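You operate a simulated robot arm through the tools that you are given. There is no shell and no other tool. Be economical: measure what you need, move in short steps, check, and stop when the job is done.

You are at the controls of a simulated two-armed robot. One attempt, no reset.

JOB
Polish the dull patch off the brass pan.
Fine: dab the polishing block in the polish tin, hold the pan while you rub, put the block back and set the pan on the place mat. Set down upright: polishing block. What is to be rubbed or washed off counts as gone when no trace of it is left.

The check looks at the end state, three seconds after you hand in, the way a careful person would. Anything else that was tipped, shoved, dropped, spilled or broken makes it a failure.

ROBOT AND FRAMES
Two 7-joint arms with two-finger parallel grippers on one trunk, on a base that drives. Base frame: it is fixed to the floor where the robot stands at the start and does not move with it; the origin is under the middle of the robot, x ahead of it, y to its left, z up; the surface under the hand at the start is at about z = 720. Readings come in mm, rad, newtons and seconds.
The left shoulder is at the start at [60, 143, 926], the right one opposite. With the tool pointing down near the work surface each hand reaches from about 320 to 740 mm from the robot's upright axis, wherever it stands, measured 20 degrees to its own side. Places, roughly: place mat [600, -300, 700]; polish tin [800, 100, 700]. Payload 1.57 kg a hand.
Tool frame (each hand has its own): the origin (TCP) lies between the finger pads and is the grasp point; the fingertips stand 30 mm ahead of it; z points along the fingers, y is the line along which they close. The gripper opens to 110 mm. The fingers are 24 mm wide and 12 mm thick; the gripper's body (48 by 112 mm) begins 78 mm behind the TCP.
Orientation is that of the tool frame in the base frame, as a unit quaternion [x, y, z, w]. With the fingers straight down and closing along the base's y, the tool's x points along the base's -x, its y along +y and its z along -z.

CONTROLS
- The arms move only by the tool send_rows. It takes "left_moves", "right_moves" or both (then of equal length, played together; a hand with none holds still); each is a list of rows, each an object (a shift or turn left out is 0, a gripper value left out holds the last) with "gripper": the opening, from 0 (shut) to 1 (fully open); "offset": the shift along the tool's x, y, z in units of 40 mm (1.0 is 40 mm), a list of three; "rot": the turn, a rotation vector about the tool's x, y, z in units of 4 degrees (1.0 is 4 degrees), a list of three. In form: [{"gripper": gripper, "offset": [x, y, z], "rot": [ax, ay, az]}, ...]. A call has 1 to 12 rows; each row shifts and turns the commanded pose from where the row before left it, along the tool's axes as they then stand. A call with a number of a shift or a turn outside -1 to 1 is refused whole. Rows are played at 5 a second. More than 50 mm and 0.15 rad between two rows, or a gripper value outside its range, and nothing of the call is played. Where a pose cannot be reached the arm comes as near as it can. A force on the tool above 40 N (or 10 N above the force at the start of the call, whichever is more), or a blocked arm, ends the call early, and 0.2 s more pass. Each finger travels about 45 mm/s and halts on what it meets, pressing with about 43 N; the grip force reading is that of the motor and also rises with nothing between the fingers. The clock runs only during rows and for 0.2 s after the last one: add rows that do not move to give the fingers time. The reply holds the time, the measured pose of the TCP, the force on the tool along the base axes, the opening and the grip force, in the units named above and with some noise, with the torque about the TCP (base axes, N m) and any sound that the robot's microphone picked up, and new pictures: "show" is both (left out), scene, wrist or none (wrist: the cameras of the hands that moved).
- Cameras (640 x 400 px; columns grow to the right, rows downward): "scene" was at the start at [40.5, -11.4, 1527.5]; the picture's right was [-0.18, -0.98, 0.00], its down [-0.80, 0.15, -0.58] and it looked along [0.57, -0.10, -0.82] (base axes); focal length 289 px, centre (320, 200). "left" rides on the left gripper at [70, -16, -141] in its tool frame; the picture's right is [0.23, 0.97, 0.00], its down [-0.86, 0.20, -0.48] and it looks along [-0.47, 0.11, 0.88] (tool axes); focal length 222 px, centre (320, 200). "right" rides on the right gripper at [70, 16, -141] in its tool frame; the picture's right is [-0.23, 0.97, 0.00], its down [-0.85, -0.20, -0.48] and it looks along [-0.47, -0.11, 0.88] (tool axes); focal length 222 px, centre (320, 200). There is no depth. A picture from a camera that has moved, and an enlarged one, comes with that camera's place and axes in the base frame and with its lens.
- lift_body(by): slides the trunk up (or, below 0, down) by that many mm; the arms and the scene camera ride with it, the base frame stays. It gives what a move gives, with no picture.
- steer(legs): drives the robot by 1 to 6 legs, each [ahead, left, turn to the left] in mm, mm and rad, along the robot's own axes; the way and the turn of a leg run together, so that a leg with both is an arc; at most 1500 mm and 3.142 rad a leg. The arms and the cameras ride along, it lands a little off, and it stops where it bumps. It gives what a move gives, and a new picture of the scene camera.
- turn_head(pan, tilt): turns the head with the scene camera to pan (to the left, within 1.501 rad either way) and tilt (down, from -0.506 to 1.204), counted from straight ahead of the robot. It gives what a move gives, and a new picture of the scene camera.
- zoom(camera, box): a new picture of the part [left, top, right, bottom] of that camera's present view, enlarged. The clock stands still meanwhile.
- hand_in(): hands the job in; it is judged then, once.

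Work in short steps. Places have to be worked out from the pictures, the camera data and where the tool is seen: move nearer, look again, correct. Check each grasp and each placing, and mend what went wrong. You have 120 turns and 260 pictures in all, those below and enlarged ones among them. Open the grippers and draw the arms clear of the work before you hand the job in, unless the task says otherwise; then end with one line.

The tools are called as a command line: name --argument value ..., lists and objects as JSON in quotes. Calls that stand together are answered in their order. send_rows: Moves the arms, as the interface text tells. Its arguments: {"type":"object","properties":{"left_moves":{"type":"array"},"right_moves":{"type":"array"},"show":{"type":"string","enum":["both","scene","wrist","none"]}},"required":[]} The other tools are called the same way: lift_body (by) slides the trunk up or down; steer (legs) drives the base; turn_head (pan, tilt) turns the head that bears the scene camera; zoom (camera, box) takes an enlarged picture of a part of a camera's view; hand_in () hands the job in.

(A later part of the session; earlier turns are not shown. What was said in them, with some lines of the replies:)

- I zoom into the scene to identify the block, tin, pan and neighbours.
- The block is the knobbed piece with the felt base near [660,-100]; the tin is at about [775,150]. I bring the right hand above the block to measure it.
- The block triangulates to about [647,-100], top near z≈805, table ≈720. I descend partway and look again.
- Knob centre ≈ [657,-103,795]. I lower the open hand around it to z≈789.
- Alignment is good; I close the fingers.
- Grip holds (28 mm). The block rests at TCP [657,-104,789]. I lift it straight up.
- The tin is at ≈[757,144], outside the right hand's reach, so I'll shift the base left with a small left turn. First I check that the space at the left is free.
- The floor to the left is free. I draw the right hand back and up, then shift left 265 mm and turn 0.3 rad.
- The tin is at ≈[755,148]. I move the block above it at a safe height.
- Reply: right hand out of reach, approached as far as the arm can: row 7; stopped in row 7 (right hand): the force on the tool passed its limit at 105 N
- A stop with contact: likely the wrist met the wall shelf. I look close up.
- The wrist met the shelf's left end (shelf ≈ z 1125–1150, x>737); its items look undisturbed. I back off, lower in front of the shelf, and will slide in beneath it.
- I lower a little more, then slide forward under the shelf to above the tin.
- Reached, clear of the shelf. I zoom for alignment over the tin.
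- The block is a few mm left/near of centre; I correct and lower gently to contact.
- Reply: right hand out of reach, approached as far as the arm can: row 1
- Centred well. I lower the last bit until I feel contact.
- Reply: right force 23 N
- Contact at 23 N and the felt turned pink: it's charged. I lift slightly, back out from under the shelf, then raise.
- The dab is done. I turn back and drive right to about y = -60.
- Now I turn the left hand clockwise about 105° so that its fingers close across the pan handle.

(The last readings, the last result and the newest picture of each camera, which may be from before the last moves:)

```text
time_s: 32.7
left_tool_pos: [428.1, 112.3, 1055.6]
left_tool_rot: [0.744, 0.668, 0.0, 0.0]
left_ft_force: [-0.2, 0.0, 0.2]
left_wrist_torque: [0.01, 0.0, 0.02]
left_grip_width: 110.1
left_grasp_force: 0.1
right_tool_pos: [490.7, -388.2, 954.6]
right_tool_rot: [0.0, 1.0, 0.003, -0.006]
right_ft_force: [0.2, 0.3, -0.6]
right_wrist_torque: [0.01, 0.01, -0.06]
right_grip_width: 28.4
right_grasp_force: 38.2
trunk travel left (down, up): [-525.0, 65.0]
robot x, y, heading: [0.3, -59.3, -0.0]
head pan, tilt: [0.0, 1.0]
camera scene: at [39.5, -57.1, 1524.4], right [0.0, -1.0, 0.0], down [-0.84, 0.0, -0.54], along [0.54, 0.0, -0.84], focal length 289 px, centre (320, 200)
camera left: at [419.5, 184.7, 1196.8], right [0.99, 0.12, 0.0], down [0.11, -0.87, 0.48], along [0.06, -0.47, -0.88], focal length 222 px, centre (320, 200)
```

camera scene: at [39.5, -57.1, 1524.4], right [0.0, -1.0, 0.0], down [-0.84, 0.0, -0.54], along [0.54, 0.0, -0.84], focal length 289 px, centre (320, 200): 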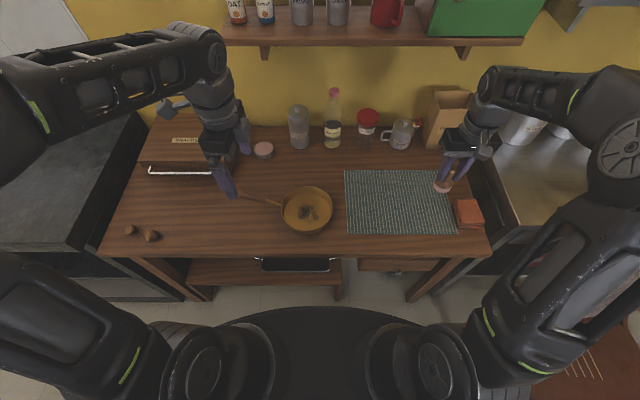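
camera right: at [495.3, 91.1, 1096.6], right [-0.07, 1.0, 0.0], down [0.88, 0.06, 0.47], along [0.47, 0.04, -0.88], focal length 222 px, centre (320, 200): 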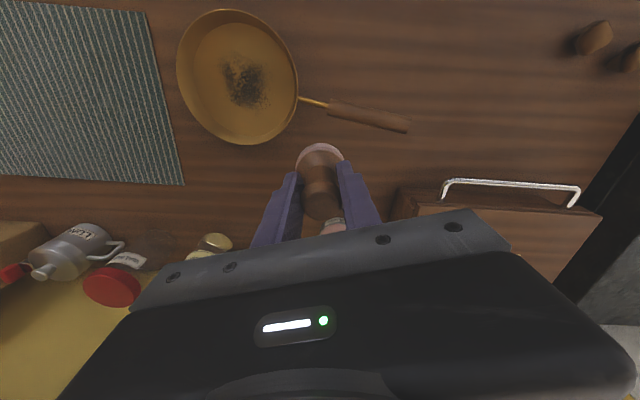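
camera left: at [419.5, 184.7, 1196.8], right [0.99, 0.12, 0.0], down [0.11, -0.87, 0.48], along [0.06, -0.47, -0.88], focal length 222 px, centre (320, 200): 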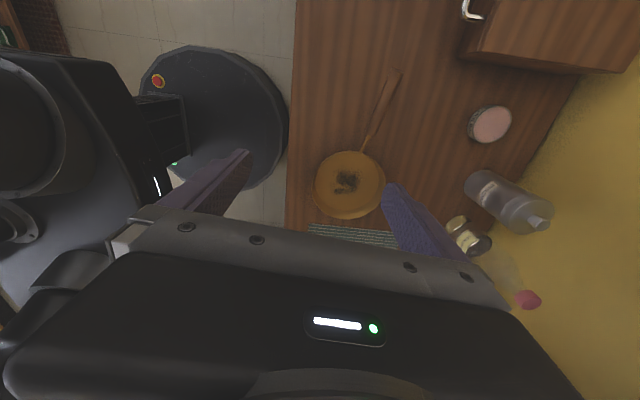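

The base is round and the hand turned well. I zoom in on the handle from both cameras to place it.

zoom --camera "left" --box '[300, 50, 440, 230]'

zoom --camera "scene" --box '[220, 170, 340, 240]'

```text
2.22 times, centred on (370, 140) of left
camera zoom: at [419.5, 184.7, 1196.8], right [0.99, 0.12, 0.0], down [0.11, -0.87, 0.48], along [0.06, -0.47, -0.88], focal length 494 px, centre (209, 333)
```

zoom: 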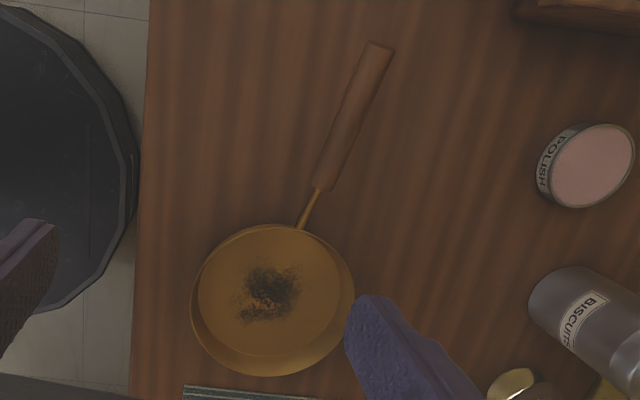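

```text
5.33 times, centred on (280, 205) of scene
camera zoom: at [39.5, -57.1, 1524.4], right [0.0, -1.0, 0.0], down [-0.84, 0.0, -0.54], along [0.54, 0.0, -0.84], focal length 1541 px, centre (533, 173)
```

zoom: 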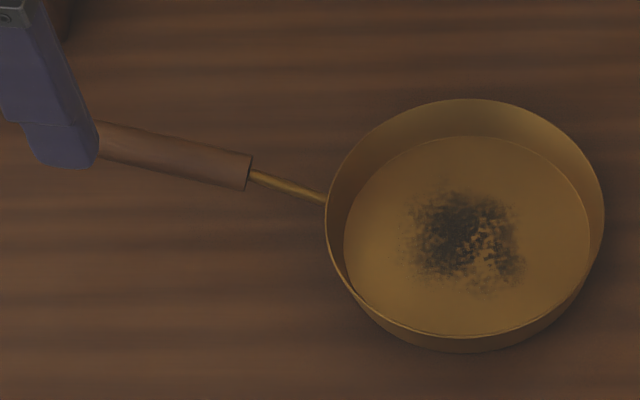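

The handle runs from ≈[531,107,759] to ≈[537,213,793], rising; pan centre ≈[508,-12,727]. I bring the left hand above the handle's middle.

send_rows --left_moves '[{"rot": [0, 0, -0.75]}, {"offset": [0.24, 0.43, 0.85]}, {"offset": [0.24, 0.43, 0.85]}, {"offset": [0.24, 0.43, 0.85]}, {"offset": [0.24, 0.43, 0.85]}, {"offset": [0.24, 0.43, 0.85]}, {"offset": [0.24, 0.43, 0.6]}, {}]'

zoom --camera "left" --box '[220, 60, 460, 240]'

zoom --camera "scene" --box '[200, 140, 340, 240]'

```text
time_s: 34.5
left_tool_pos: [535.8, 167.7, 861.6]
left_tool_rot: [0.726, 0.688, 0.0, 0.0]
left_ft_force: [0.2, 0.3, -0.3]
left_wrist_torque: [0.0, 0.04, 0.0]
left_grip_width: 109.9
left_grasp_force: 0.0
right_tool_pos: [491.2, -388.3, 954.3]
right_tool_rot: [0.0, 1.0, 0.003, -0.007]
right_ft_force: [0.2, 0.0, 0.3]
right_wrist_torque: [-0.03, 0.0, -0.01]
right_grip_width: 28.0
right_grasp_force: 38.8
trunk travel left (down, up): [-525.0, 65.0]
robot x, y, heading: [-2.5, -57.1, 0.001]
head pan, tilt: [0.0, 1.0]
camera scene: at [39.2, -57.2, 1524.4], right [0.0, -1.0, 0.0], down [-0.84, 0.0, -0.54], along [0.54, 0.0, -0.84], focal length 289 px, centre (320, 200)
camera left: at [522.3, 236.8, 1002.7], right [0.98, 0.18, 0.0], down [0.15, -0.86, 0.48], along [0.08, -0.47, -0.88], focal length 222 px, centre (320, 200)
```

scene: 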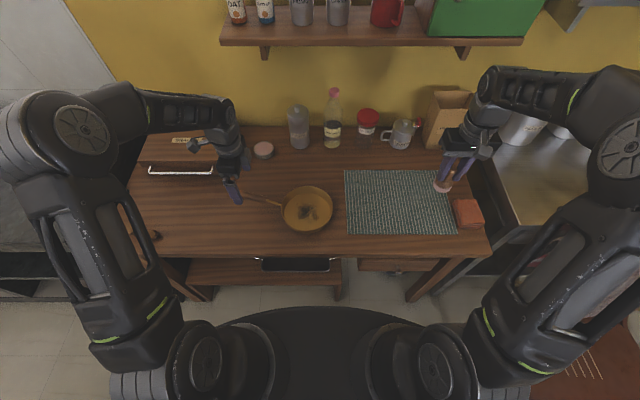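
left: 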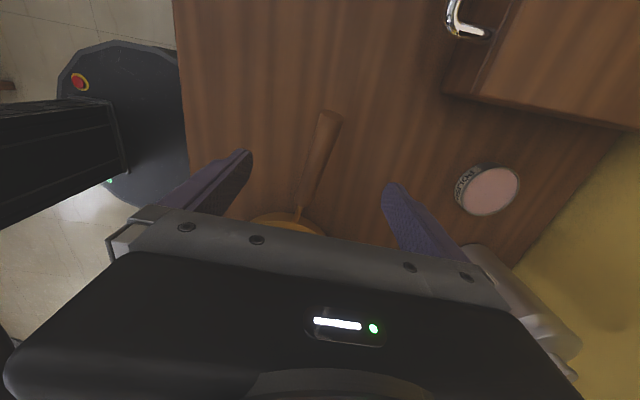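

```text
2.22 times, centred on (340, 150) of left
camera zoom: at [522.3, 236.8, 1002.7], right [0.98, 0.18, 0.0], down [0.15, -0.86, 0.48], along [0.08, -0.47, -0.88], focal length 494 px, centre (276, 311)
```

zoom: 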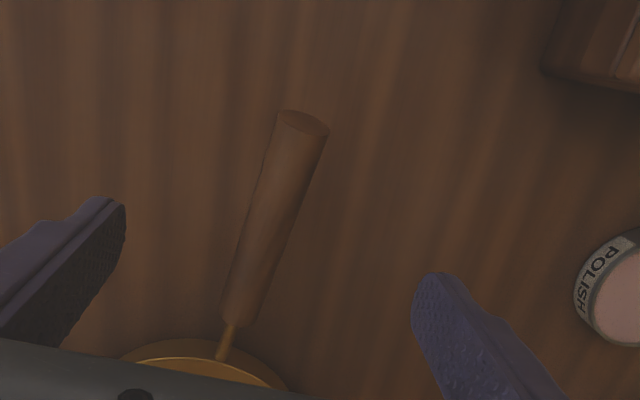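

```text
4.00 times, centred on (270, 190) of scene
camera zoom: at [39.2, -57.2, 1524.4], right [0.0, -1.0, 0.0], down [-0.84, 0.0, -0.54], along [0.54, 0.0, -0.84], focal length 1155 px, centre (520, 240)
```

zoom: 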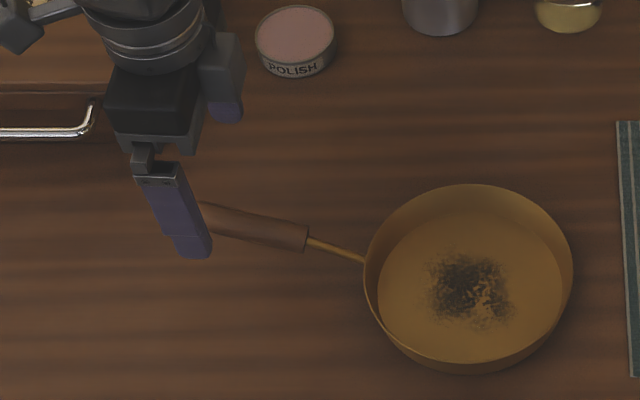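

Alignment is right; I lower around the handle to z≈777 and close.

send_rows --left_moves '[{"offset": [0, -0.08, 0.7]}, {"offset": [0, 0, 0.7]}, {"offset": [0, 0, 0.7]}, {}, {"gripper": 0}, {}, {}, {}, {}, {}, {}]'

zoom --camera "scene" --box '[200, 140, 340, 240]'

```text
time_s: 36.9
left_tool_pos: [530.8, 166.4, 777.3]
left_tool_rot: [0.725, 0.688, 0.0, 0.001]
left_ft_force: [-0.4, 0.3, -0.5]
left_wrist_torque: [-0.13, 0.04, -0.04]
left_grip_width: 21.8
left_grasp_force: 31.8
right_tool_pos: [491.1, -387.5, 953.7]
right_tool_rot: [0.001, 1.0, 0.004, -0.006]
right_ft_force: [-0.3, -1.0, -0.9]
right_wrist_torque: [-0.02, 0.0, 0.0]
right_grip_width: 28.4
right_grasp_force: 38.3
trunk travel left (down, up): [-525.0, 65.0]
robot x, y, heading: [1.1, -57.7, 0.003]
head pan, tilt: [0.0, 1.0]
camera scene: at [39.5, -57.1, 1524.4], right [0.0, -1.0, 0.0], down [-0.84, 0.0, -0.54], along [0.54, 0.0, -0.84], focal length 289 px, centre (320, 200)
camera left: at [518.2, 236.2, 918.7], right [0.98, 0.18, 0.0], down [0.15, -0.86, 0.48], along [0.08, -0.47, -0.88], focal length 222 px, centre (320, 200)
```

scene: 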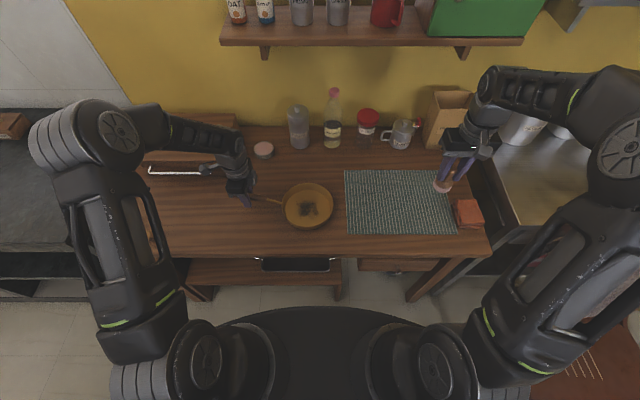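
left: 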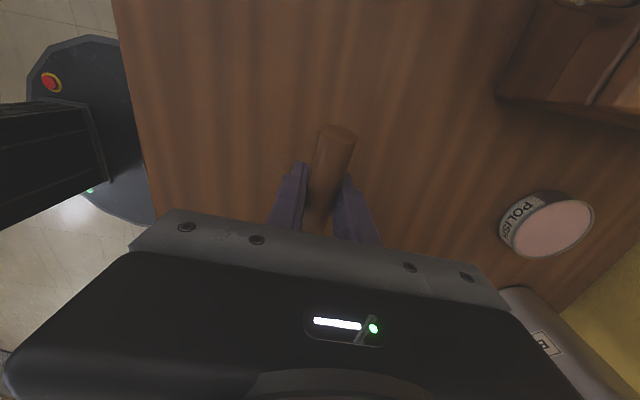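

```text
4.00 times, centred on (270, 190) of scene
camera zoom: at [39.5, -57.1, 1524.4], right [0.0, -1.0, 0.0], down [-0.84, 0.0, -0.54], along [0.54, 0.0, -0.84], focal length 1155 px, centre (520, 240)
```

zoom: 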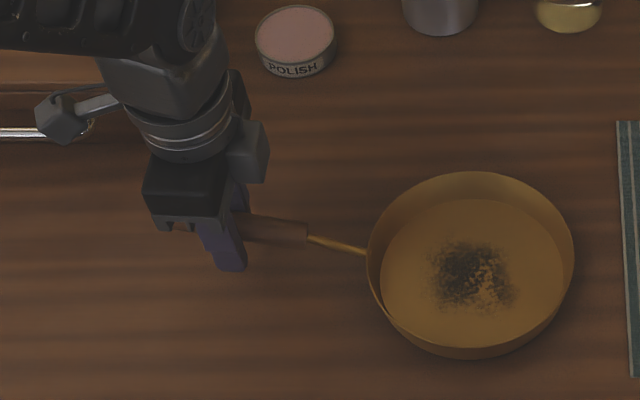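

The handle is held (21.8 mm); the pan swung a few mm, patch centre now ≈[517,-19], pan floor radius ≈73. I move the block over the patch.

send_rows --right_moves '[{"offset": [-0.065, 0.92, 0]}, {"offset": [-0.065, 0.92, 0]}, {"offset": [-0.065, 0.92, 0]}, {"offset": [-0.065, 0.92, 0]}, {"offset": [-0.065, 0.92, 0]}, {"offset": [-0.065, 0.92, 0]}, {"offset": [-0.065, 0.92, 0]}, {"offset": [-0.065, 0.92, 0.5]}, {"offset": [-0.065, 0.92, 0.8]}, {"offset": [-0.065, 0.92, 0.8]}, {"offset": [0, 0, 0.5]}, {}]'

zoom --camera "scene" --box '[250, 140, 370, 240]'

```text
time_s: 39.5
left_tool_pos: [532.1, 166.3, 777.6]
left_tool_rot: [0.725, 0.689, 0.0, 0.0]
left_ft_force: [0.4, 0.5, 0.9]
left_wrist_torque: [-0.03, 0.01, -0.04]
left_grip_width: 21.6
left_grasp_force: 34.4
right_tool_pos: [517.1, -18.0, 851.6]
right_tool_rot: [0.0, 1.0, 0.004, -0.005]
right_ft_force: [0.2, 0.9, -0.7]
right_wrist_torque: [0.01, 0.01, -0.01]
right_grip_width: 28.1
right_grasp_force: 38.7
trunk travel left (down, up): [-525.0, 65.0]
robot x, y, heading: [2.0, -59.9, -0.005]
head pan, tilt: [0.0, 1.0]
camera scene: at [39.6, -57.1, 1524.4], right [0.0, -1.0, 0.0], down [-0.84, 0.0, -0.54], along [0.54, 0.0, -0.84], focal length 289 px, centre (320, 200)
camera right: at [446.7, -3.6, 994.2], right [0.23, 0.97, 0.0], down [0.86, -0.2, 0.47], along [0.46, -0.1, -0.88], focal length 222 px, centre (320, 200)
```

scene: 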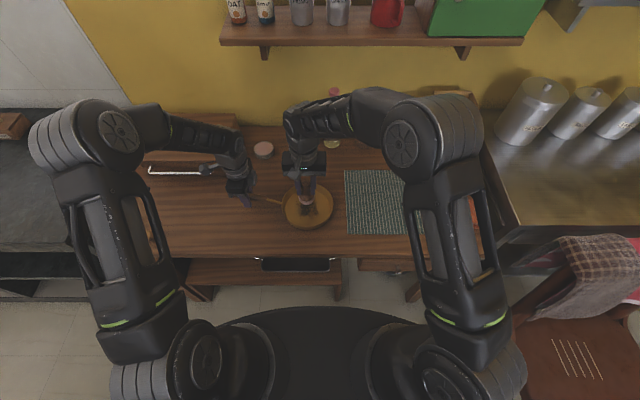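
right: 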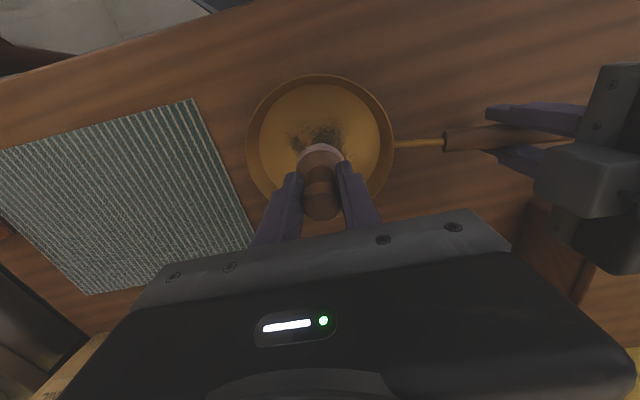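

```text
4.00 times, centred on (310, 190) of scene
camera zoom: at [39.6, -57.1, 1524.4], right [0.0, -1.0, 0.0], down [-0.84, 0.0, -0.54], along [0.54, 0.0, -0.84], focal length 1155 px, centre (360, 240)
```

zoom: 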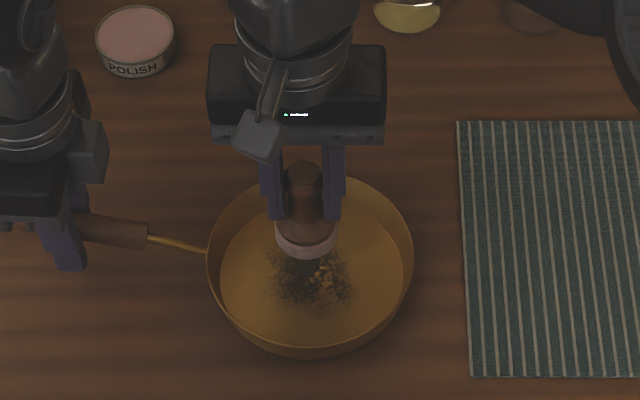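

I descend onto the patch gently and find the contact height.

send_rows --right_moves '[{"offset": [0.08, 0.04, 0.6]}, {"offset": [0, 0, 0.6]}, {"offset": [0, 0, 0.1]}, {"offset": [0, 0, 0.07]}, {}]' --show "none"

zoom --camera "scene" --box '[250, 140, 370, 240]'

```text
time_s: 40.7
left_tool_pos: [531.0, 165.9, 777.6]
left_tool_rot: [0.725, 0.689, 0.001, 0.0]
left_ft_force: [0.1, 1.0, 0.6]
left_wrist_torque: [0.02, 0.03, -0.07]
left_grip_width: 21.6
left_grasp_force: 34.9
right_tool_pos: [511.9, -17.2, 796.5]
right_tool_rot: [0.0, 1.0, 0.003, -0.006]
right_ft_force: [0.9, 0.0, 0.0]
right_wrist_torque: [0.01, -0.02, 0.0]
right_grip_width: 28.1
right_grasp_force: 38.5
trunk travel left (down, up): [-525.0, 65.0]
robot x, y, heading: [0.7, -58.3, 0.002]
head pan, tilt: [0.0, 1.0]
```

```text
4.00 times, centred on (310, 190) of scene
camera zoom: at [39.5, -57.0, 1524.4], right [0.0, -1.0, 0.0], down [-0.84, 0.0, -0.54], along [0.54, 0.0, -0.84], focal length 1155 px, centre (360, 240)
```

zoom: 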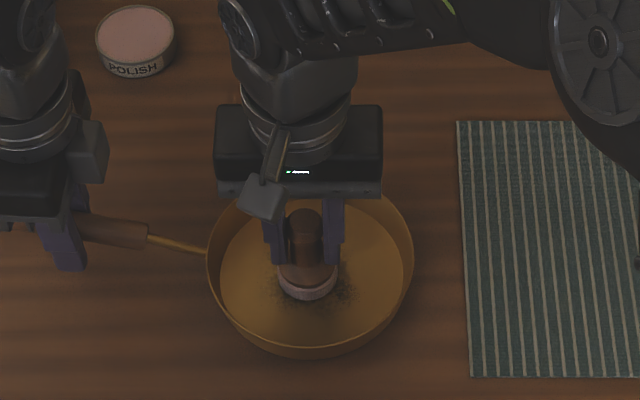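

Nearly touching and well centred. I shift 4 mm right and press down in fine steps.

send_rows --right_moves '[{"offset": [0, -0.1, 0.04]}, {"offset": [0, 0, 0.04]}, {"offset": [0, 0, 0.03]}, {}]' --show "none"

```text
time_s: 41.7
left_tool_pos: [530.2, 166.3, 777.0]
left_tool_rot: [0.725, 0.689, -0.001, 0.0]
left_ft_force: [-0.3, 1.4, 0.8]
left_wrist_torque: [0.04, -0.02, -0.04]
left_grip_width: 21.6
left_grasp_force: 34.6
right_tool_pos: [511.5, -21.5, 793.2]
right_tool_rot: [0.0, 1.0, 0.003, -0.005]
right_ft_force: [-0.3, 0.0, 0.2]
right_wrist_torque: [-0.02, -0.03, 0.03]
right_grip_width: 28.0
right_grasp_force: 38.5
trunk travel left (down, up): [-525.0, 65.0]
robot x, y, heading: [0.1, -56.6, -0.006]
head pan, tilt: [0.0, 1.0]
```

send_rows --right_moves '[{"offset": [0, 0, 0.04]}, {"offset": [0, 0, 0.03]}, {}]' --show "none"

```text
time_s: 42.5
left_tool_pos: [529.8, 165.2, 777.0]
left_tool_rot: [0.726, 0.688, 0.001, -0.001]
left_ft_force: [3.3, 1.2, -8.3]
left_wrist_torque: [0.84, -0.01, 0.35]
left_grip_width: 21.5
left_grasp_force: 34.4
right_tool_pos: [512.6, -19.9, 793.0]
right_tool_rot: [-0.001, 1.0, 0.004, -0.004]
right_ft_force: [-5.5, -2.6, 27.2]
right_wrist_torque: [-0.11, -0.28, -0.04]
right_grip_width: 28.3
right_grasp_force: 38.3
trunk travel left (down, up): [-525.0, 65.0]
robot x, y, heading: [2.9, -52.7, -0.001]
head pan, tilt: [0.0, 1.0]
```

Contact at about 27 N. I ease slightly and rub in an outward spiral.

send_rows --right_moves '[{"offset": [0.3, 0, -0.02]}, {"offset": [-0.3, 0.3, 0]}, {"offset": [-0.3, -0.3, 0]}, {"offset": [0.3, -0.3, 0]}, {"offset": [0.43, -0.12, 0]}, {"offset": [0.17, 0.43, 0]}, {"offset": [-0.17, 0.43, 0]}, {"offset": [-0.43, 0.17, 0]}, {"offset": [-0.43, -0.17, 0]}, {"offset": [-0.17, -0.43, 0]}, {"offset": [0.17, -0.43, 0]}, {"offset": [0.43, -0.17, 0]}]' --show "wrist"

zoom --camera "scene" --box '[250, 140, 370, 240]'

```text
time_s: 45.1
left_tool_pos: [530.3, 166.5, 778.2]
left_tool_rot: [0.726, 0.688, 0.001, 0.0]
left_ft_force: [-3.1, 0.9, 0.0]
left_wrist_torque: [-0.39, -0.13, -0.11]
left_grip_width: 21.6
left_grasp_force: 34.8
right_tool_pos: [513.4, -45.0, 792.0]
right_tool_rot: [0.0, 1.0, 0.003, -0.004]
right_ft_force: [6.5, 0.2, 18.1]
right_wrist_torque: [0.02, -0.73, 0.05]
right_grip_width: 28.3
right_grasp_force: 38.9
trunk travel left (down, up): [-525.0, 65.0]
robot x, y, heading: [1.6, -57.2, -0.003]
head pan, tilt: [0.0, 1.0]
camera right: at [443.5, -29.9, 933.5], right [0.23, 0.97, 0.0], down [0.86, -0.2, 0.47], along [0.46, -0.1, -0.88], focal length 222 px, centre (320, 200)
```

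right: 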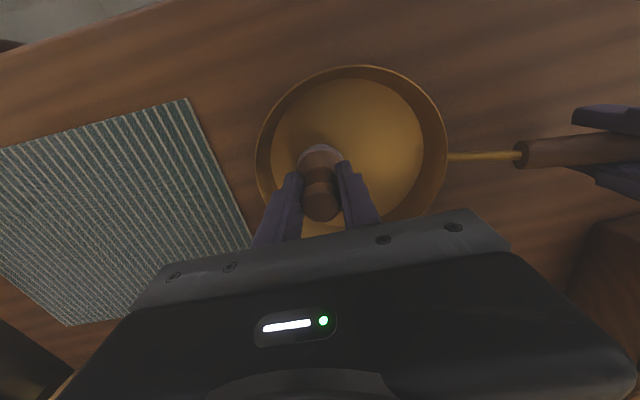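

```text
4.00 times, centred on (310, 190) of scene
camera zoom: at [38.8, -56.7, 1524.5], right [0.0, -1.0, 0.0], down [-0.84, 0.0, -0.54], along [0.54, 0.0, -0.84], focal length 1155 px, centre (360, 240)
```

zoom: 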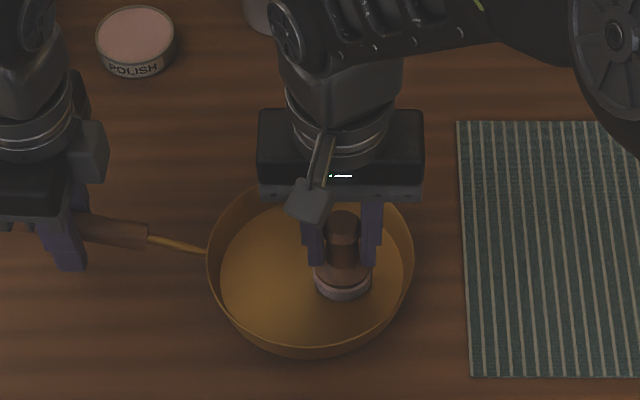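

The patch is nearly all gone. I make one more round, a bit wider, then back through the middle.

send_rows --right_moves '[{"offset": [0.525, 0.075, 0]}, {"offset": [0.225, 0.525, 0]}, {"offset": [-0.225, 0.525, 0]}, {"offset": [-0.525, 0.225, 0]}, {"offset": [-0.525, -0.225, 0]}, {"offset": [-0.225, -0.525, 0]}, {"offset": [0.225, -0.525, 0]}, {"offset": [0.525, 0.15, 0]}, {"offset": [0.375, 0.375, 0]}, {"offset": [-0.375, 0.375, 0]}, {"offset": [-0.375, -0.375, 0]}, {"offset": [0.375, 0, 0]}]' --show "none"

send_rows --right_moves '[{"offset": [0, 0, -0.9]}, {"offset": [0, 0, -0.9]}, {"offset": [0, 0, -0.9]}, {"offset": [-0.5, -0.5, -0.5]}, {"offset": [-0.5, -0.5, -0.5]}, {"offset": [-0.9, 0, -0.2]}, {}]' --show "wrist"

zoom --camera "scene" --box '[260, 170, 350, 240]'

```text
time_s: 47.7
left_tool_pos: [531.0, 166.3, 778.0]
left_tool_rot: [0.725, 0.688, 0.0, 0.0]
left_ft_force: [-1.2, 0.5, 0.1]
left_wrist_torque: [-0.2, -0.12, -0.07]
left_grip_width: 21.5
left_grasp_force: 34.4
right_tool_pos: [513.3, -20.7, 791.7]
right_tool_rot: [0.0, 1.0, 0.003, -0.006]
right_ft_force: [2.1, 0.2, 7.6]
right_wrist_torque: [0.02, -0.33, 0.03]
right_grip_width: 28.0
right_grasp_force: 37.9
trunk travel left (down, up): [-525.0, 65.0]
robot x, y, heading: [-2.1, -59.5, 0.001]
head pan, tilt: [0.0, 1.0]
```

```text
time_s: 49.3
left_tool_pos: [530.4, 166.0, 777.2]
left_tool_rot: [0.726, 0.688, 0.001, 0.0]
left_ft_force: [-0.2, 0.7, 0.9]
left_wrist_torque: [-0.1, 0.05, -0.02]
left_grip_width: 21.3
left_grasp_force: 34.7
right_tool_pos: [590.1, -62.4, 946.7]
right_tool_rot: [0.0, 1.0, 0.002, -0.006]
right_ft_force: [0.5, 0.6, -0.7]
right_wrist_torque: [0.01, -0.02, 0.01]
right_grip_width: 28.0
right_grasp_force: 37.8
trunk travel left (down, up): [-525.0, 65.0]
robot x, y, heading: [4.0, -57.9, -0.008]
head pan, tilt: [0.0, 1.0]
camera right: at [521.2, -46.9, 1088.8], right [0.23, 0.97, 0.0], down [0.86, -0.2, 0.47], along [0.46, -0.1, -0.88], focal length 222 px, centre (320, 200)
```

right: 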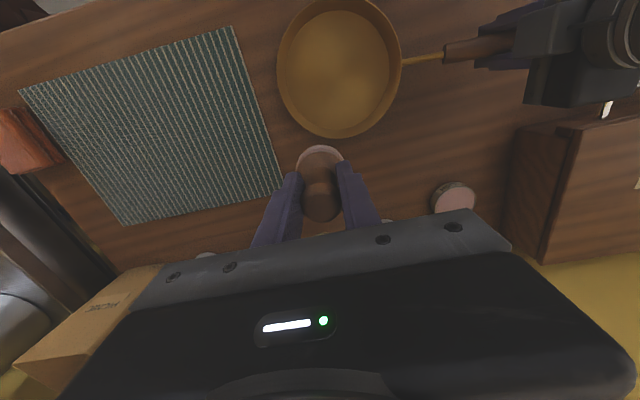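

```text
5.71 times, centred on (305, 205) of scene
camera zoom: at [39.5, -57.0, 1524.4], right [0.0, -1.0, 0.0], down [-0.84, 0.0, -0.54], along [0.54, 0.0, -0.84], focal length 1651 px, centre (406, 171)
```

zoom: 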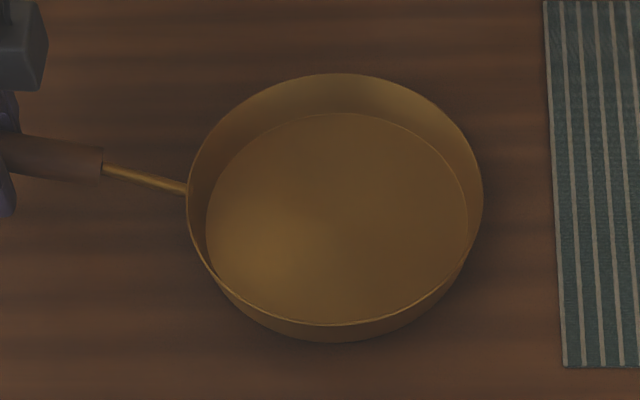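

No trace is left. Now I return the block to its spot [657,-104].

send_rows --right_moves '[{"offset": [-0.84, -0.52, 0]}, {"offset": [-0.83, -0.52, 0]}, {"offset": [0, 0, 0.9]}, {"offset": [0, 0, 0.9]}, {"offset": [0, 0, 0.9]}, {"offset": [0, 0, 0.9]}, {}]' --show "none"

zoom --camera "scene" --box '[290, 110, 390, 200]'

```text
time_s: 50.9
left_tool_pos: [531.0, 166.2, 776.7]
left_tool_rot: [0.725, 0.688, 0.0, 0.0]
left_ft_force: [0.5, 0.3, 1.2]
left_wrist_torque: [-0.02, 0.01, 0.03]
left_grip_width: 21.4
left_grasp_force: 33.9
right_tool_pos: [652.9, -102.7, 800.6]
right_tool_rot: [0.0, 1.0, 0.003, -0.005]
right_ft_force: [-0.5, -0.1, 0.5]
right_wrist_torque: [-0.01, -0.01, 0.02]
right_grip_width: 28.1
right_grasp_force: 38.7
trunk travel left (down, up): [-525.0, 65.0]
robot x, y, heading: [-0.3, -56.4, 0.003]
head pan, tilt: [0.0, 1.0]
```

```text
4.44 times, centred on (340, 155) of scene
camera zoom: at [39.6, -57.1, 1524.4], right [0.0, -1.0, 0.0], down [-0.84, 0.0, -0.54], along [0.54, 0.0, -0.84], focal length 1284 px, centre (231, 400)
```

zoom: 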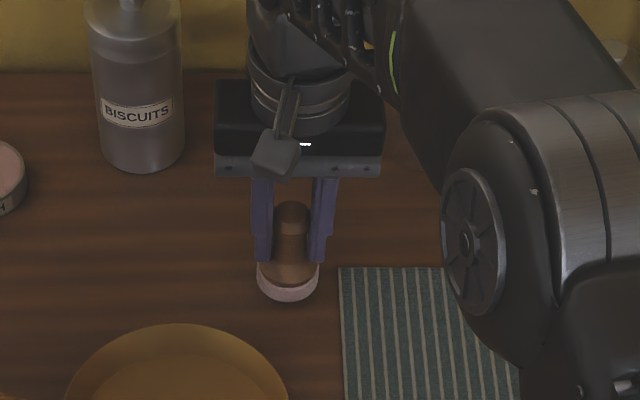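

send_rows --right_moves '[{"offset": [-0.09, -0.03, 0]}, {"offset": [0, 0, 0.12]}, {"offset": [0, 0, 0.1]}, {"offset": [0, 0, 0.07]}, {}]' --show "none"

```text
time_s: 52.1
left_tool_pos: [530.4, 165.5, 778.2]
left_tool_rot: [0.726, 0.688, 0.0, 0.001]
left_ft_force: [0.1, 0.1, 0.9]
left_wrist_torque: [0.01, 0.02, -0.04]
left_grip_width: 21.4
left_grasp_force: 34.8
right_tool_pos: [659.1, -104.3, 790.8]
right_tool_rot: [-0.001, 1.0, 0.004, -0.006]
right_ft_force: [0.3, 0.7, -0.3]
right_wrist_torque: [-0.04, -0.01, 0.01]
right_grip_width: 27.7
right_grasp_force: 38.4
trunk travel left (down, up): [-525.0, 65.0]
robot x, y, heading: [0.7, -58.9, -0.003]
head pan, tilt: [0.0, 1.0]
```

No contact yet; I go a couple of mm lower.

send_rows --right_moves '[{"offset": [0, 0, 0.04]}, {"offset": [0, 0, 0.03]}, {}]' --show "none"

```text
time_s: 52.9
left_tool_pos: [530.5, 165.9, 776.6]
left_tool_rot: [0.725, 0.688, 0.0, 0.0]
left_ft_force: [0.4, 0.5, 0.6]
left_wrist_torque: [0.3, -0.04, 0.02]
left_grip_width: 21.8
left_grasp_force: 34.5
right_tool_pos: [658.3, -103.7, 788.4]
right_tool_rot: [0.001, 1.0, 0.003, -0.006]
right_ft_force: [-1.2, -1.1, 4.6]
right_wrist_torque: [-0.06, -0.1, 0.03]
right_grip_width: 28.0
right_grasp_force: 38.3
trunk travel left (down, up): [-525.0, 65.0]
robot x, y, heading: [1.2, -60.9, 0.0]
head pan, tilt: [0.0, 1.0]
```

Standing on the table (4.6 N). I open and withdraw straight up.

send_rows --right_moves '[{"gripper": 0.9}, {}, {}, {}, {}, {"offset": [0, 0, -0.5]}, {"offset": [0, 0, -0.9]}, {"offset": [0, 0, -0.9]}, {"offset": [0, 0, -0.9]}, {"offset": [0, 0, -0.9]}, {}]' --show "wrist"

zoom --camera "scene" --box '[290, 110, 390, 200]'

```text
time_s: 55.3
left_tool_pos: [530.4, 165.6, 777.6]
left_tool_rot: [0.726, 0.688, 0.0, 0.0]
left_ft_force: [-0.6, -0.5, 0.4]
left_wrist_torque: [0.07, 0.05, -0.06]
left_grip_width: 21.2
left_grasp_force: 34.9
right_tool_pos: [659.7, -104.3, 939.5]
right_tool_rot: [0.0, 1.0, 0.004, -0.005]
right_ft_force: [-0.3, 0.3, -1.0]
right_wrist_torque: [0.06, -0.02, -0.02]
right_grip_width: 99.2
right_grasp_force: 0.0
right hand out of reach, approached as far as the arm can: row 10
trunk travel left (down, up): [-525.0, 65.0]
robot x, y, heading: [0.8, -59.3, -0.001]
head pan, tilt: [0.0, 1.0]
camera right: at [590.0, -89.7, 1080.9], right [0.23, 0.97, 0.0], down [0.86, -0.2, 0.47], along [0.46, -0.1, -0.88], focal length 222 px, centre (320, 200)
```

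right: 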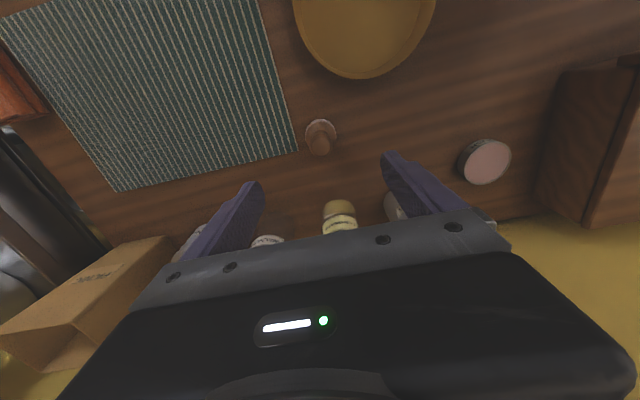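

```text
4.44 times, centred on (340, 155) of scene
camera zoom: at [39.5, -57.0, 1524.4], right [0.0, -1.0, 0.0], down [-0.84, 0.0, -0.54], along [0.54, 0.0, -0.84], focal length 1284 px, centre (231, 400)
```

zoom: 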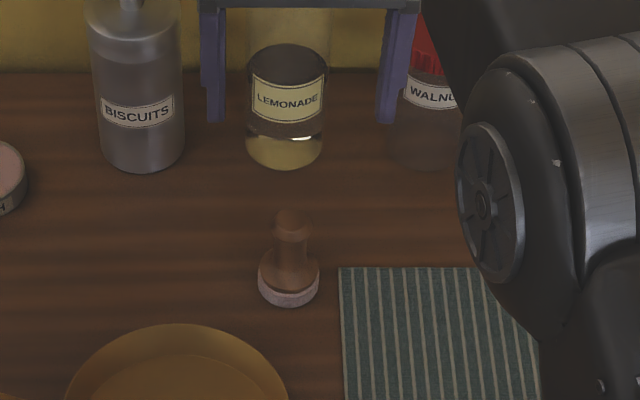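

The block stands upright at its place. I draw the right arm well back, and lift the pan slightly to test for droop.

send_rows --right_moves '[{"offset": [0.72, -0.5, -0.2]}, {"offset": [0.72, -0.93, -0.4]}, {"offset": [0.72, -0.93, -0.4]}, {"offset": [0.72, -0.93, -0.4]}, {"offset": [0.72, -0.93, -0.4]}, {"offset": [0.72, -0.93, -0.4]}, {"offset": [0.72, -0.93, -0.4]}, {"offset": [0.72, -0.93, -0.4]}, {"offset": [0.5, -0.93, -0.4]}, {}]' --show "none"

send_rows --left_moves '[{"offset": [0, 0, -0.25]}, {"offset": [0, 0, -0.25]}, {}, {}]' --show "both"

zoom --camera "scene" --box '[220, 150, 350, 240]'

```text
time_s: 57.5
left_tool_pos: [530.5, 166.1, 777.1]
left_tool_rot: [0.725, 0.689, 0.0, 0.0]
left_ft_force: [-0.1, 0.7, -0.5]
left_wrist_torque: [0.16, -0.01, -0.07]
left_grip_width: 21.5
left_grasp_force: 34.2
right_tool_pos: [410.7, -424.3, 1074.9]
right_tool_rot: [0.0, 1.0, 0.004, -0.006]
right_ft_force: [0.3, -0.2, -0.1]
right_wrist_torque: [-0.04, 0.0, 0.02]
right_grip_width: 99.1
right_grasp_force: 0.1
trunk travel left (down, up): [-525.0, 65.0]
robot x, y, heading: [0.7, -59.8, 0.001]
head pan, tilt: [0.0, 1.0]
```

```text
time_s: 58.5
left_tool_pos: [530.4, 166.6, 797.7]
left_tool_rot: [0.725, 0.688, 0.0, 0.0]
left_ft_force: [0.0, -1.4, -3.9]
left_wrist_torque: [0.42, -0.02, 0.01]
left_grip_width: 21.4
left_grasp_force: 34.1
right_tool_pos: [411.4, -423.0, 1075.5]
right_tool_rot: [0.0, 1.0, 0.004, -0.006]
right_ft_force: [0.3, 0.0, -0.6]
right_wrist_torque: [0.02, -0.03, 0.04]
right_grip_width: 98.8
right_grasp_force: 0.0
trunk travel left (down, up): [-525.0, 65.0]
robot x, y, heading: [0.1, -57.8, -0.004]
head pan, tilt: [0.0, 1.0]
camera scene: at [39.8, -57.1, 1524.4], right [0.0, -1.0, 0.0], down [-0.84, 0.0, -0.54], along [0.54, 0.0, -0.84], focal length 289 px, centre (320, 200)
camera left: at [518.7, 236.8, 938.4], right [0.98, 0.18, 0.0], down [0.15, -0.86, 0.48], along [0.08, -0.47, -0.88], focal length 222 px, centre (320, 200)
```

scene: 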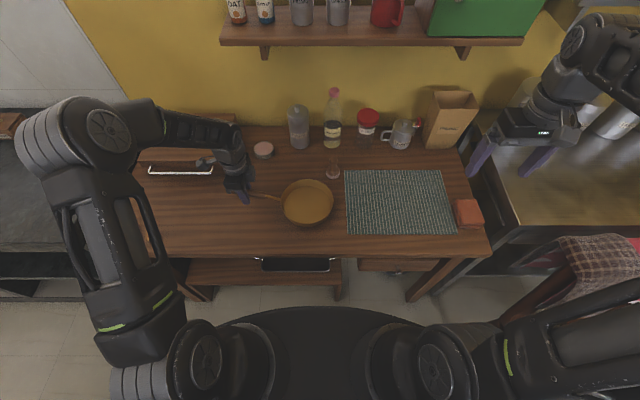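
left: 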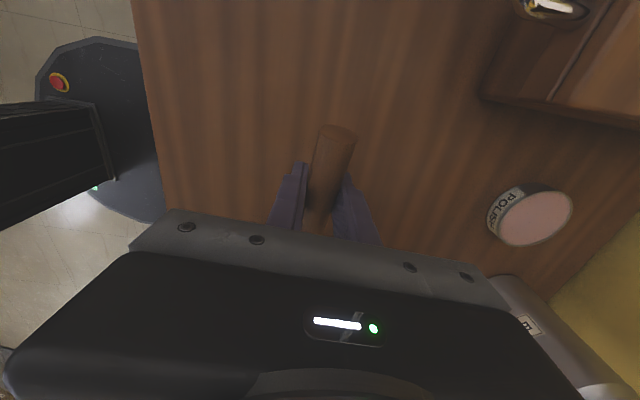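

```text
4.44 times, centred on (285, 195) of scene
camera zoom: at [39.8, -57.1, 1524.4], right [0.0, -1.0, 0.0], down [-0.84, 0.0, -0.54], along [0.54, 0.0, -0.84], focal length 1284 px, centre (476, 222)
```

zoom: 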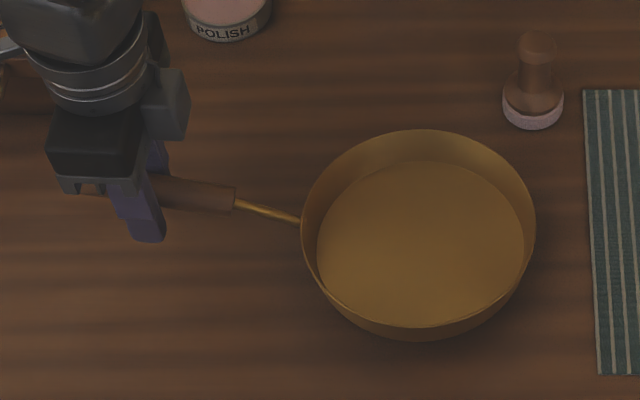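

The pan lifts without drooping. I raise it a bit more and carry it right, staying clear of the block.

send_rows --left_moves '[{"offset": [0, 0, -0.7]}, {"offset": [-0.836, 0.06, 0]}, {"offset": [-0.836, 0.06, 0]}, {"offset": [-0.836, 0.06, 0]}, {"offset": [-0.836, 0.06, 0]}, {"offset": [-0.836, 0.06, 0]}, {"offset": [-0.836, 0.06, 0]}, {"offset": [-0.836, 0.12, 0]}, {"offset": [-0.836, 0.3, 0]}, {}]' --show "scene"

zoom --camera "scene" --box '[310, 140, 480, 250]'

```text
time_s: 60.7
left_tool_pos: [547.6, -102.6, 824.6]
left_tool_rot: [0.726, 0.688, 0.0, 0.0]
left_ft_force: [1.0, 0.2, -3.3]
left_wrist_torque: [0.43, -0.03, 0.01]
left_grip_width: 21.7
left_grasp_force: 34.3
right_tool_pos: [412.0, -423.1, 1075.2]
right_tool_rot: [0.001, 1.0, 0.003, -0.005]
right_ft_force: [0.7, 0.1, 1.1]
right_wrist_torque: [0.01, -0.01, 0.0]
right_grip_width: 99.2
right_grasp_force: 0.1
trunk travel left (down, up): [-525.0, 65.0]
robot x, y, heading: [-2.4, -62.1, -0.0]
head pan, tilt: [0.0, 1.0]
camera scene: at [39.6, -56.9, 1524.4], right [0.0, -1.0, 0.0], down [-0.84, 0.0, -0.54], along [0.54, 0.0, -0.84], focal length 289 px, centre (320, 200)
```

scene: 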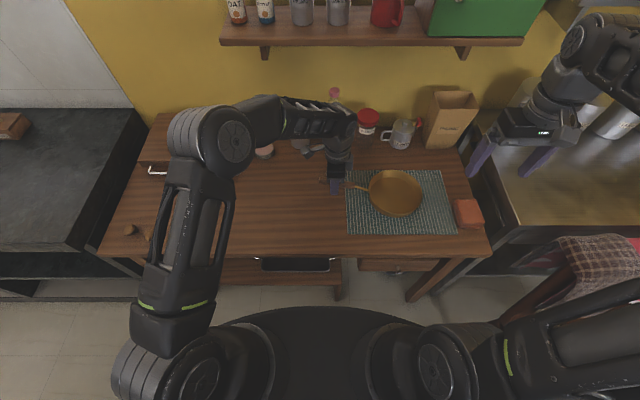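

```text
3.64 times, centred on (395, 195) of scene
camera zoom: at [39.6, -56.9, 1524.4], right [0.0, -1.0, 0.0], down [-0.84, 0.0, -0.54], along [0.54, 0.0, -0.84], focal length 1050 px, centre (47, 218)
```

zoom: 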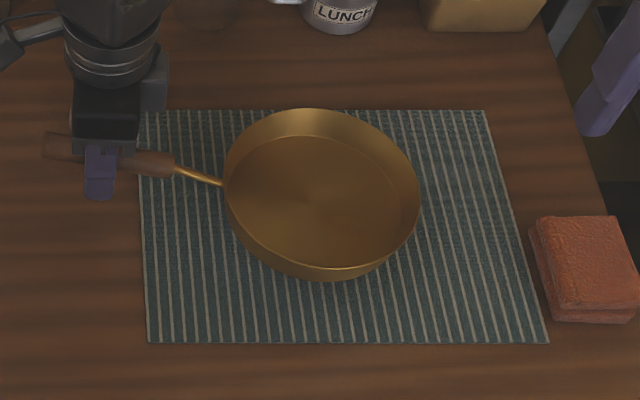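

The pan is over the mat, centre ≈[551,-293]. I lower it gently to contact.

send_rows --left_moves '[{"offset": [0, 0, 0.5]}, {"offset": [0, 0, 0.3]}, {"offset": [0, 0, 0.15]}, {"offset": [0, 0, 0.1]}, {}, {}]' --show "none"

zoom --camera "scene" --box '[310, 140, 480, 250]'

```text
time_s: 62.1
left_tool_pos: [547.8, -102.7, 782.5]
left_tool_rot: [0.725, 0.689, -0.001, 0.0]
left_ft_force: [-0.4, -0.3, -3.7]
left_wrist_torque: [0.47, -0.04, 0.01]
left_grip_width: 21.6
left_grasp_force: 34.2
right_tool_pos: [411.0, -424.5, 1075.3]
right_tool_rot: [-0.001, 1.0, 0.004, -0.006]
right_ft_force: [-0.6, -0.2, -1.2]
right_wrist_torque: [-0.01, 0.03, -0.01]
right_grip_width: 99.4
right_grasp_force: 0.1
trunk travel left (down, up): [-525.0, 65.0]
robot x, y, heading: [0.7, -58.1, 0.002]
head pan, tilt: [0.0, 1.0]
```

```text
3.64 times, centred on (395, 195) of scene
camera zoom: at [39.8, -57.3, 1524.4], right [0.0, -1.0, 0.0], down [-0.84, 0.0, -0.54], along [0.54, 0.0, -0.84], focal length 1050 px, centre (47, 218)
```

zoom: 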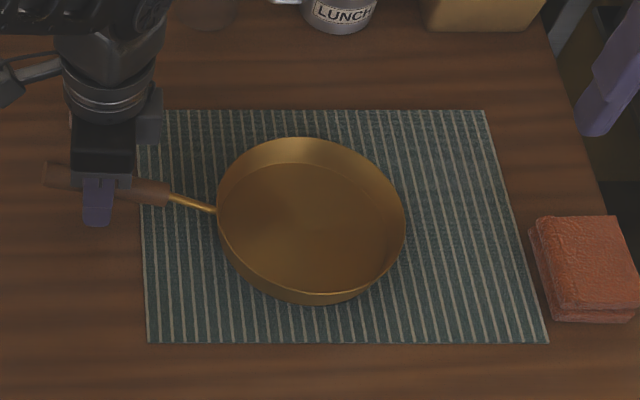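

Not yet resting; I lower in small steps.

send_rows --left_moves '[{"offset": [0, 0, 0.05]}, {"offset": [0, 0, 0.05]}, {}, {}]' --show "none"

```text
time_s: 63.1
left_tool_pos: [549.1, -102.3, 780.5]
left_tool_rot: [0.725, 0.689, 0.0, 0.002]
left_ft_force: [0.4, 2.3, 8.1]
left_wrist_torque: [-0.89, 0.09, -0.06]
left_grip_width: 21.7
left_grasp_force: 34.4
right_tool_pos: [410.8, -423.2, 1074.7]
right_tool_rot: [0.0, 1.0, 0.002, -0.004]
right_ft_force: [0.3, -0.1, 0.5]
right_wrist_torque: [-0.01, 0.0, 0.0]
right_grip_width: 98.7
right_grasp_force: 0.0
trunk travel left (down, up): [-525.0, 65.0]
robot x, y, heading: [-2.9, -60.6, 0.004]
head pan, tilt: [0.0, 1.0]
```

The pan rests on the mat (force reversed). I ease 1 mm and open the fingers part way, then check.

send_rows --left_moves '[{"offset": [0, 0, -0.03]}, {"gripper": 0.3}, {"gripper": 0.5}, {}, {}, {}]' --show "both"

zoom --camera "scene" --box '[310, 140, 480, 250]'

```text
time_s: 64.5
left_tool_pos: [547.9, -102.9, 781.5]
left_tool_rot: [0.725, 0.688, 0.0, 0.0]
left_ft_force: [-1.2, -0.7, 0.5]
left_wrist_torque: [-0.03, -0.02, 0.0]
left_grip_width: 54.9
left_grasp_force: 0.0
right_tool_pos: [410.9, -423.1, 1075.0]
right_tool_rot: [0.0, 1.0, 0.003, -0.006]
right_ft_force: [0.0, 0.1, 0.2]
right_wrist_torque: [0.02, 0.0, -0.01]
right_grip_width: 99.1
right_grasp_force: 0.1
trunk travel left (down, up): [-525.0, 65.0]
robot x, y, heading: [4.2, -61.6, 0.004]
head pan, tilt: [0.0, 1.0]
camera scene: at [39.5, -57.2, 1524.4], right [0.0, -1.0, 0.0], down [-0.84, 0.0, -0.54], along [0.54, 0.0, -0.84], focal length 289 px, centre (320, 200)
camera left: at [535.7, -32.1, 921.9], right [0.98, 0.18, 0.0], down [0.15, -0.86, 0.48], along [0.08, -0.47, -0.88], focal length 222 px, centre (320, 200)
```

scene: 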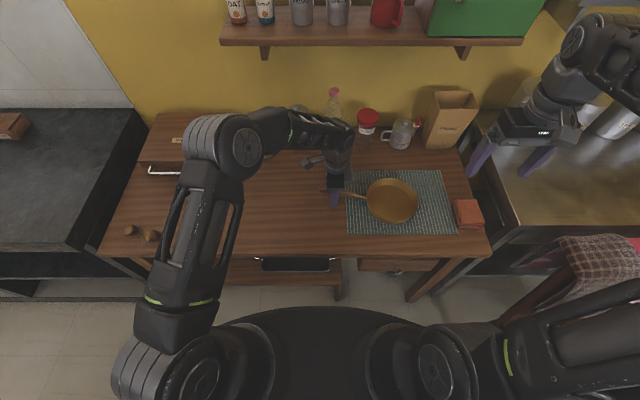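
left: 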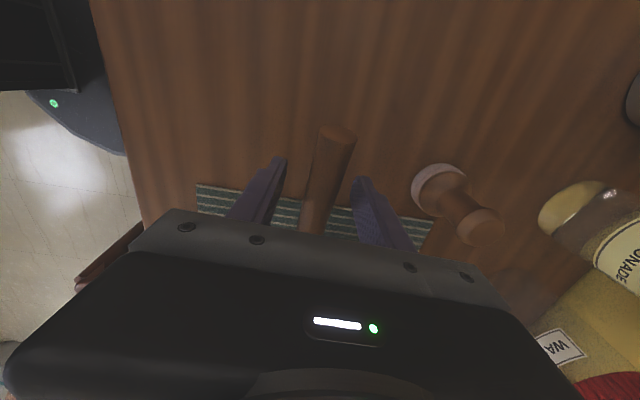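

```text
3.64 times, centred on (395, 195) of scene
camera zoom: at [39.5, -57.2, 1524.4], right [0.0, -1.0, 0.0], down [-0.84, 0.0, -0.54], along [0.54, 0.0, -0.84], focal length 1050 px, centre (47, 218)
```

zoom: 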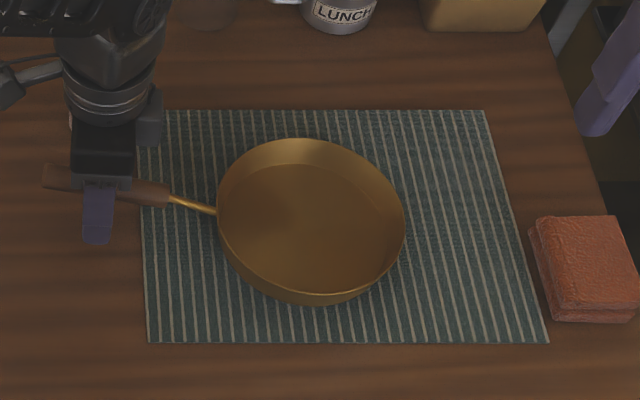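

Released; both fingers are clear of the handle. I rise straight up and draw the left arm back to its side.

send_rows --left_moves '[{"offset": [0, 0, -0.5]}, {"offset": [0, 0, -0.9]}, {"offset": [0, 0, -0.9]}, {"offset": [0, 0, -0.9]}, {"offset": [0, 0, -0.9]}, {"offset": [0.9, -0.4, -0.3]}, {"offset": [0.9, -0.4, -0.3]}, {"offset": [0.9, -0.4, -0.3]}, {"offset": [0.9, -0.4, -0.3]}, {"offset": [0.9, -0.4, -0.3]}, {"offset": [0.9, -0.4, -0.3]}, {}]' --show "scene"

zoom --camera "scene" --box '[240, 100, 480, 250]'

zoom --camera "scene" --box '[340, 170, 460, 240]'

```text
time_s: 67.1
left_tool_pos: [464.1, 118.1, 1016.7]
left_tool_rot: [0.726, 0.688, -0.001, 0.0]
left_ft_force: [0.1, 0.4, -0.3]
left_wrist_torque: [0.01, 0.0, 0.01]
left_grip_width: 55.0
left_grasp_force: 0.0
right_tool_pos: [411.6, -423.9, 1073.9]
right_tool_rot: [0.0, 1.0, 0.004, -0.006]
right_ft_force: [0.1, 0.5, 0.1]
right_wrist_torque: [0.02, 0.0, 0.0]
right_grip_width: 99.2
right_grasp_force: 0.1
trunk travel left (down, up): [-525.0, 65.0]
robot x, y, heading: [-2.2, -58.0, 0.003]
head pan, tilt: [0.0, 1.0]
camera scene: at [39.9, -57.5, 1524.3], right [0.0, -1.0, 0.0], down [-0.84, 0.0, -0.54], along [0.54, 0.0, -0.84], focal length 289 px, centre (320, 200)
```

scene: 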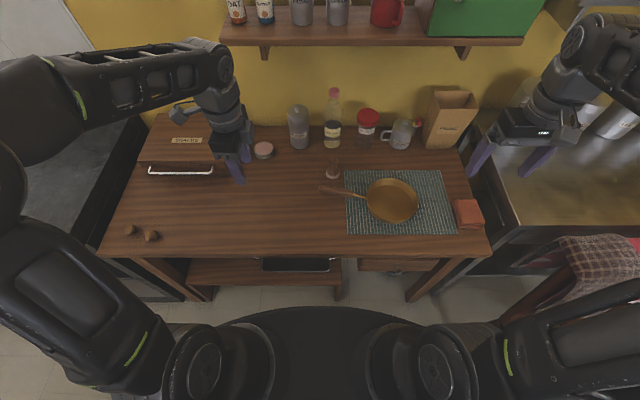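

```text
2.67 times, centred on (360, 175) of scene
camera zoom: at [39.9, -57.5, 1524.3], right [0.0, -1.0, 0.0], down [-0.84, 0.0, -0.54], along [0.54, 0.0, -0.84], focal length 770 px, centre (213, 267)
```

zoom: 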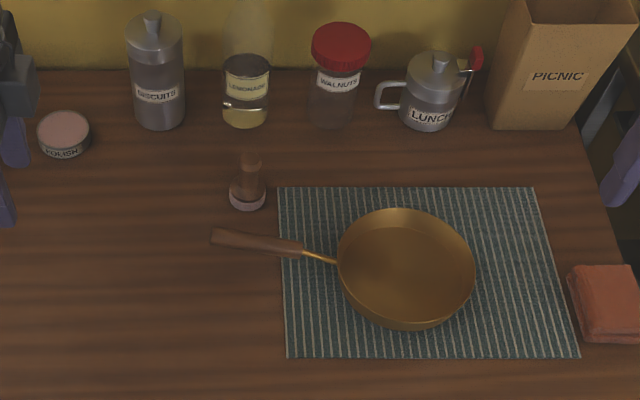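

```text
5.33 times, centred on (400, 205) of scene
camera zoom: at [39.9, -57.5, 1524.3], right [0.0, -1.0, 0.0], down [-0.84, 0.0, -0.54], along [0.54, 0.0, -0.84], focal length 1541 px, centre (-107, 173)
```

zoom: 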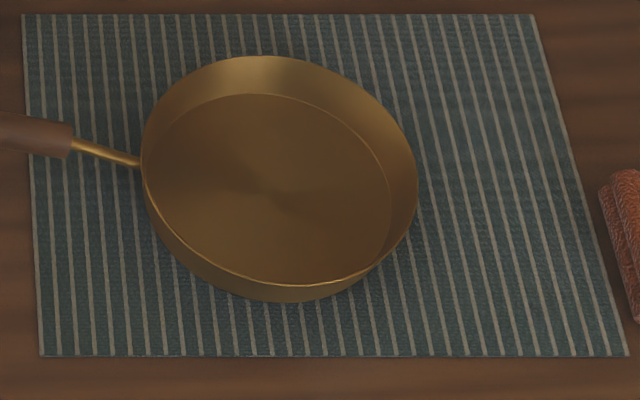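

The pan is clean and flat on the mat, the block is upright at its place, and the arms are clear with both grippers open. I hand the job in.

hand_in

```text
The job is handed in.
```

The dull patch is rubbed off the brass pan with no trace left, the pan is on the place mat, and the polishing block is back upright in its place. On the way to the tin the right wrist bumped the wall shelf once; nothing on the shelf looked moved.
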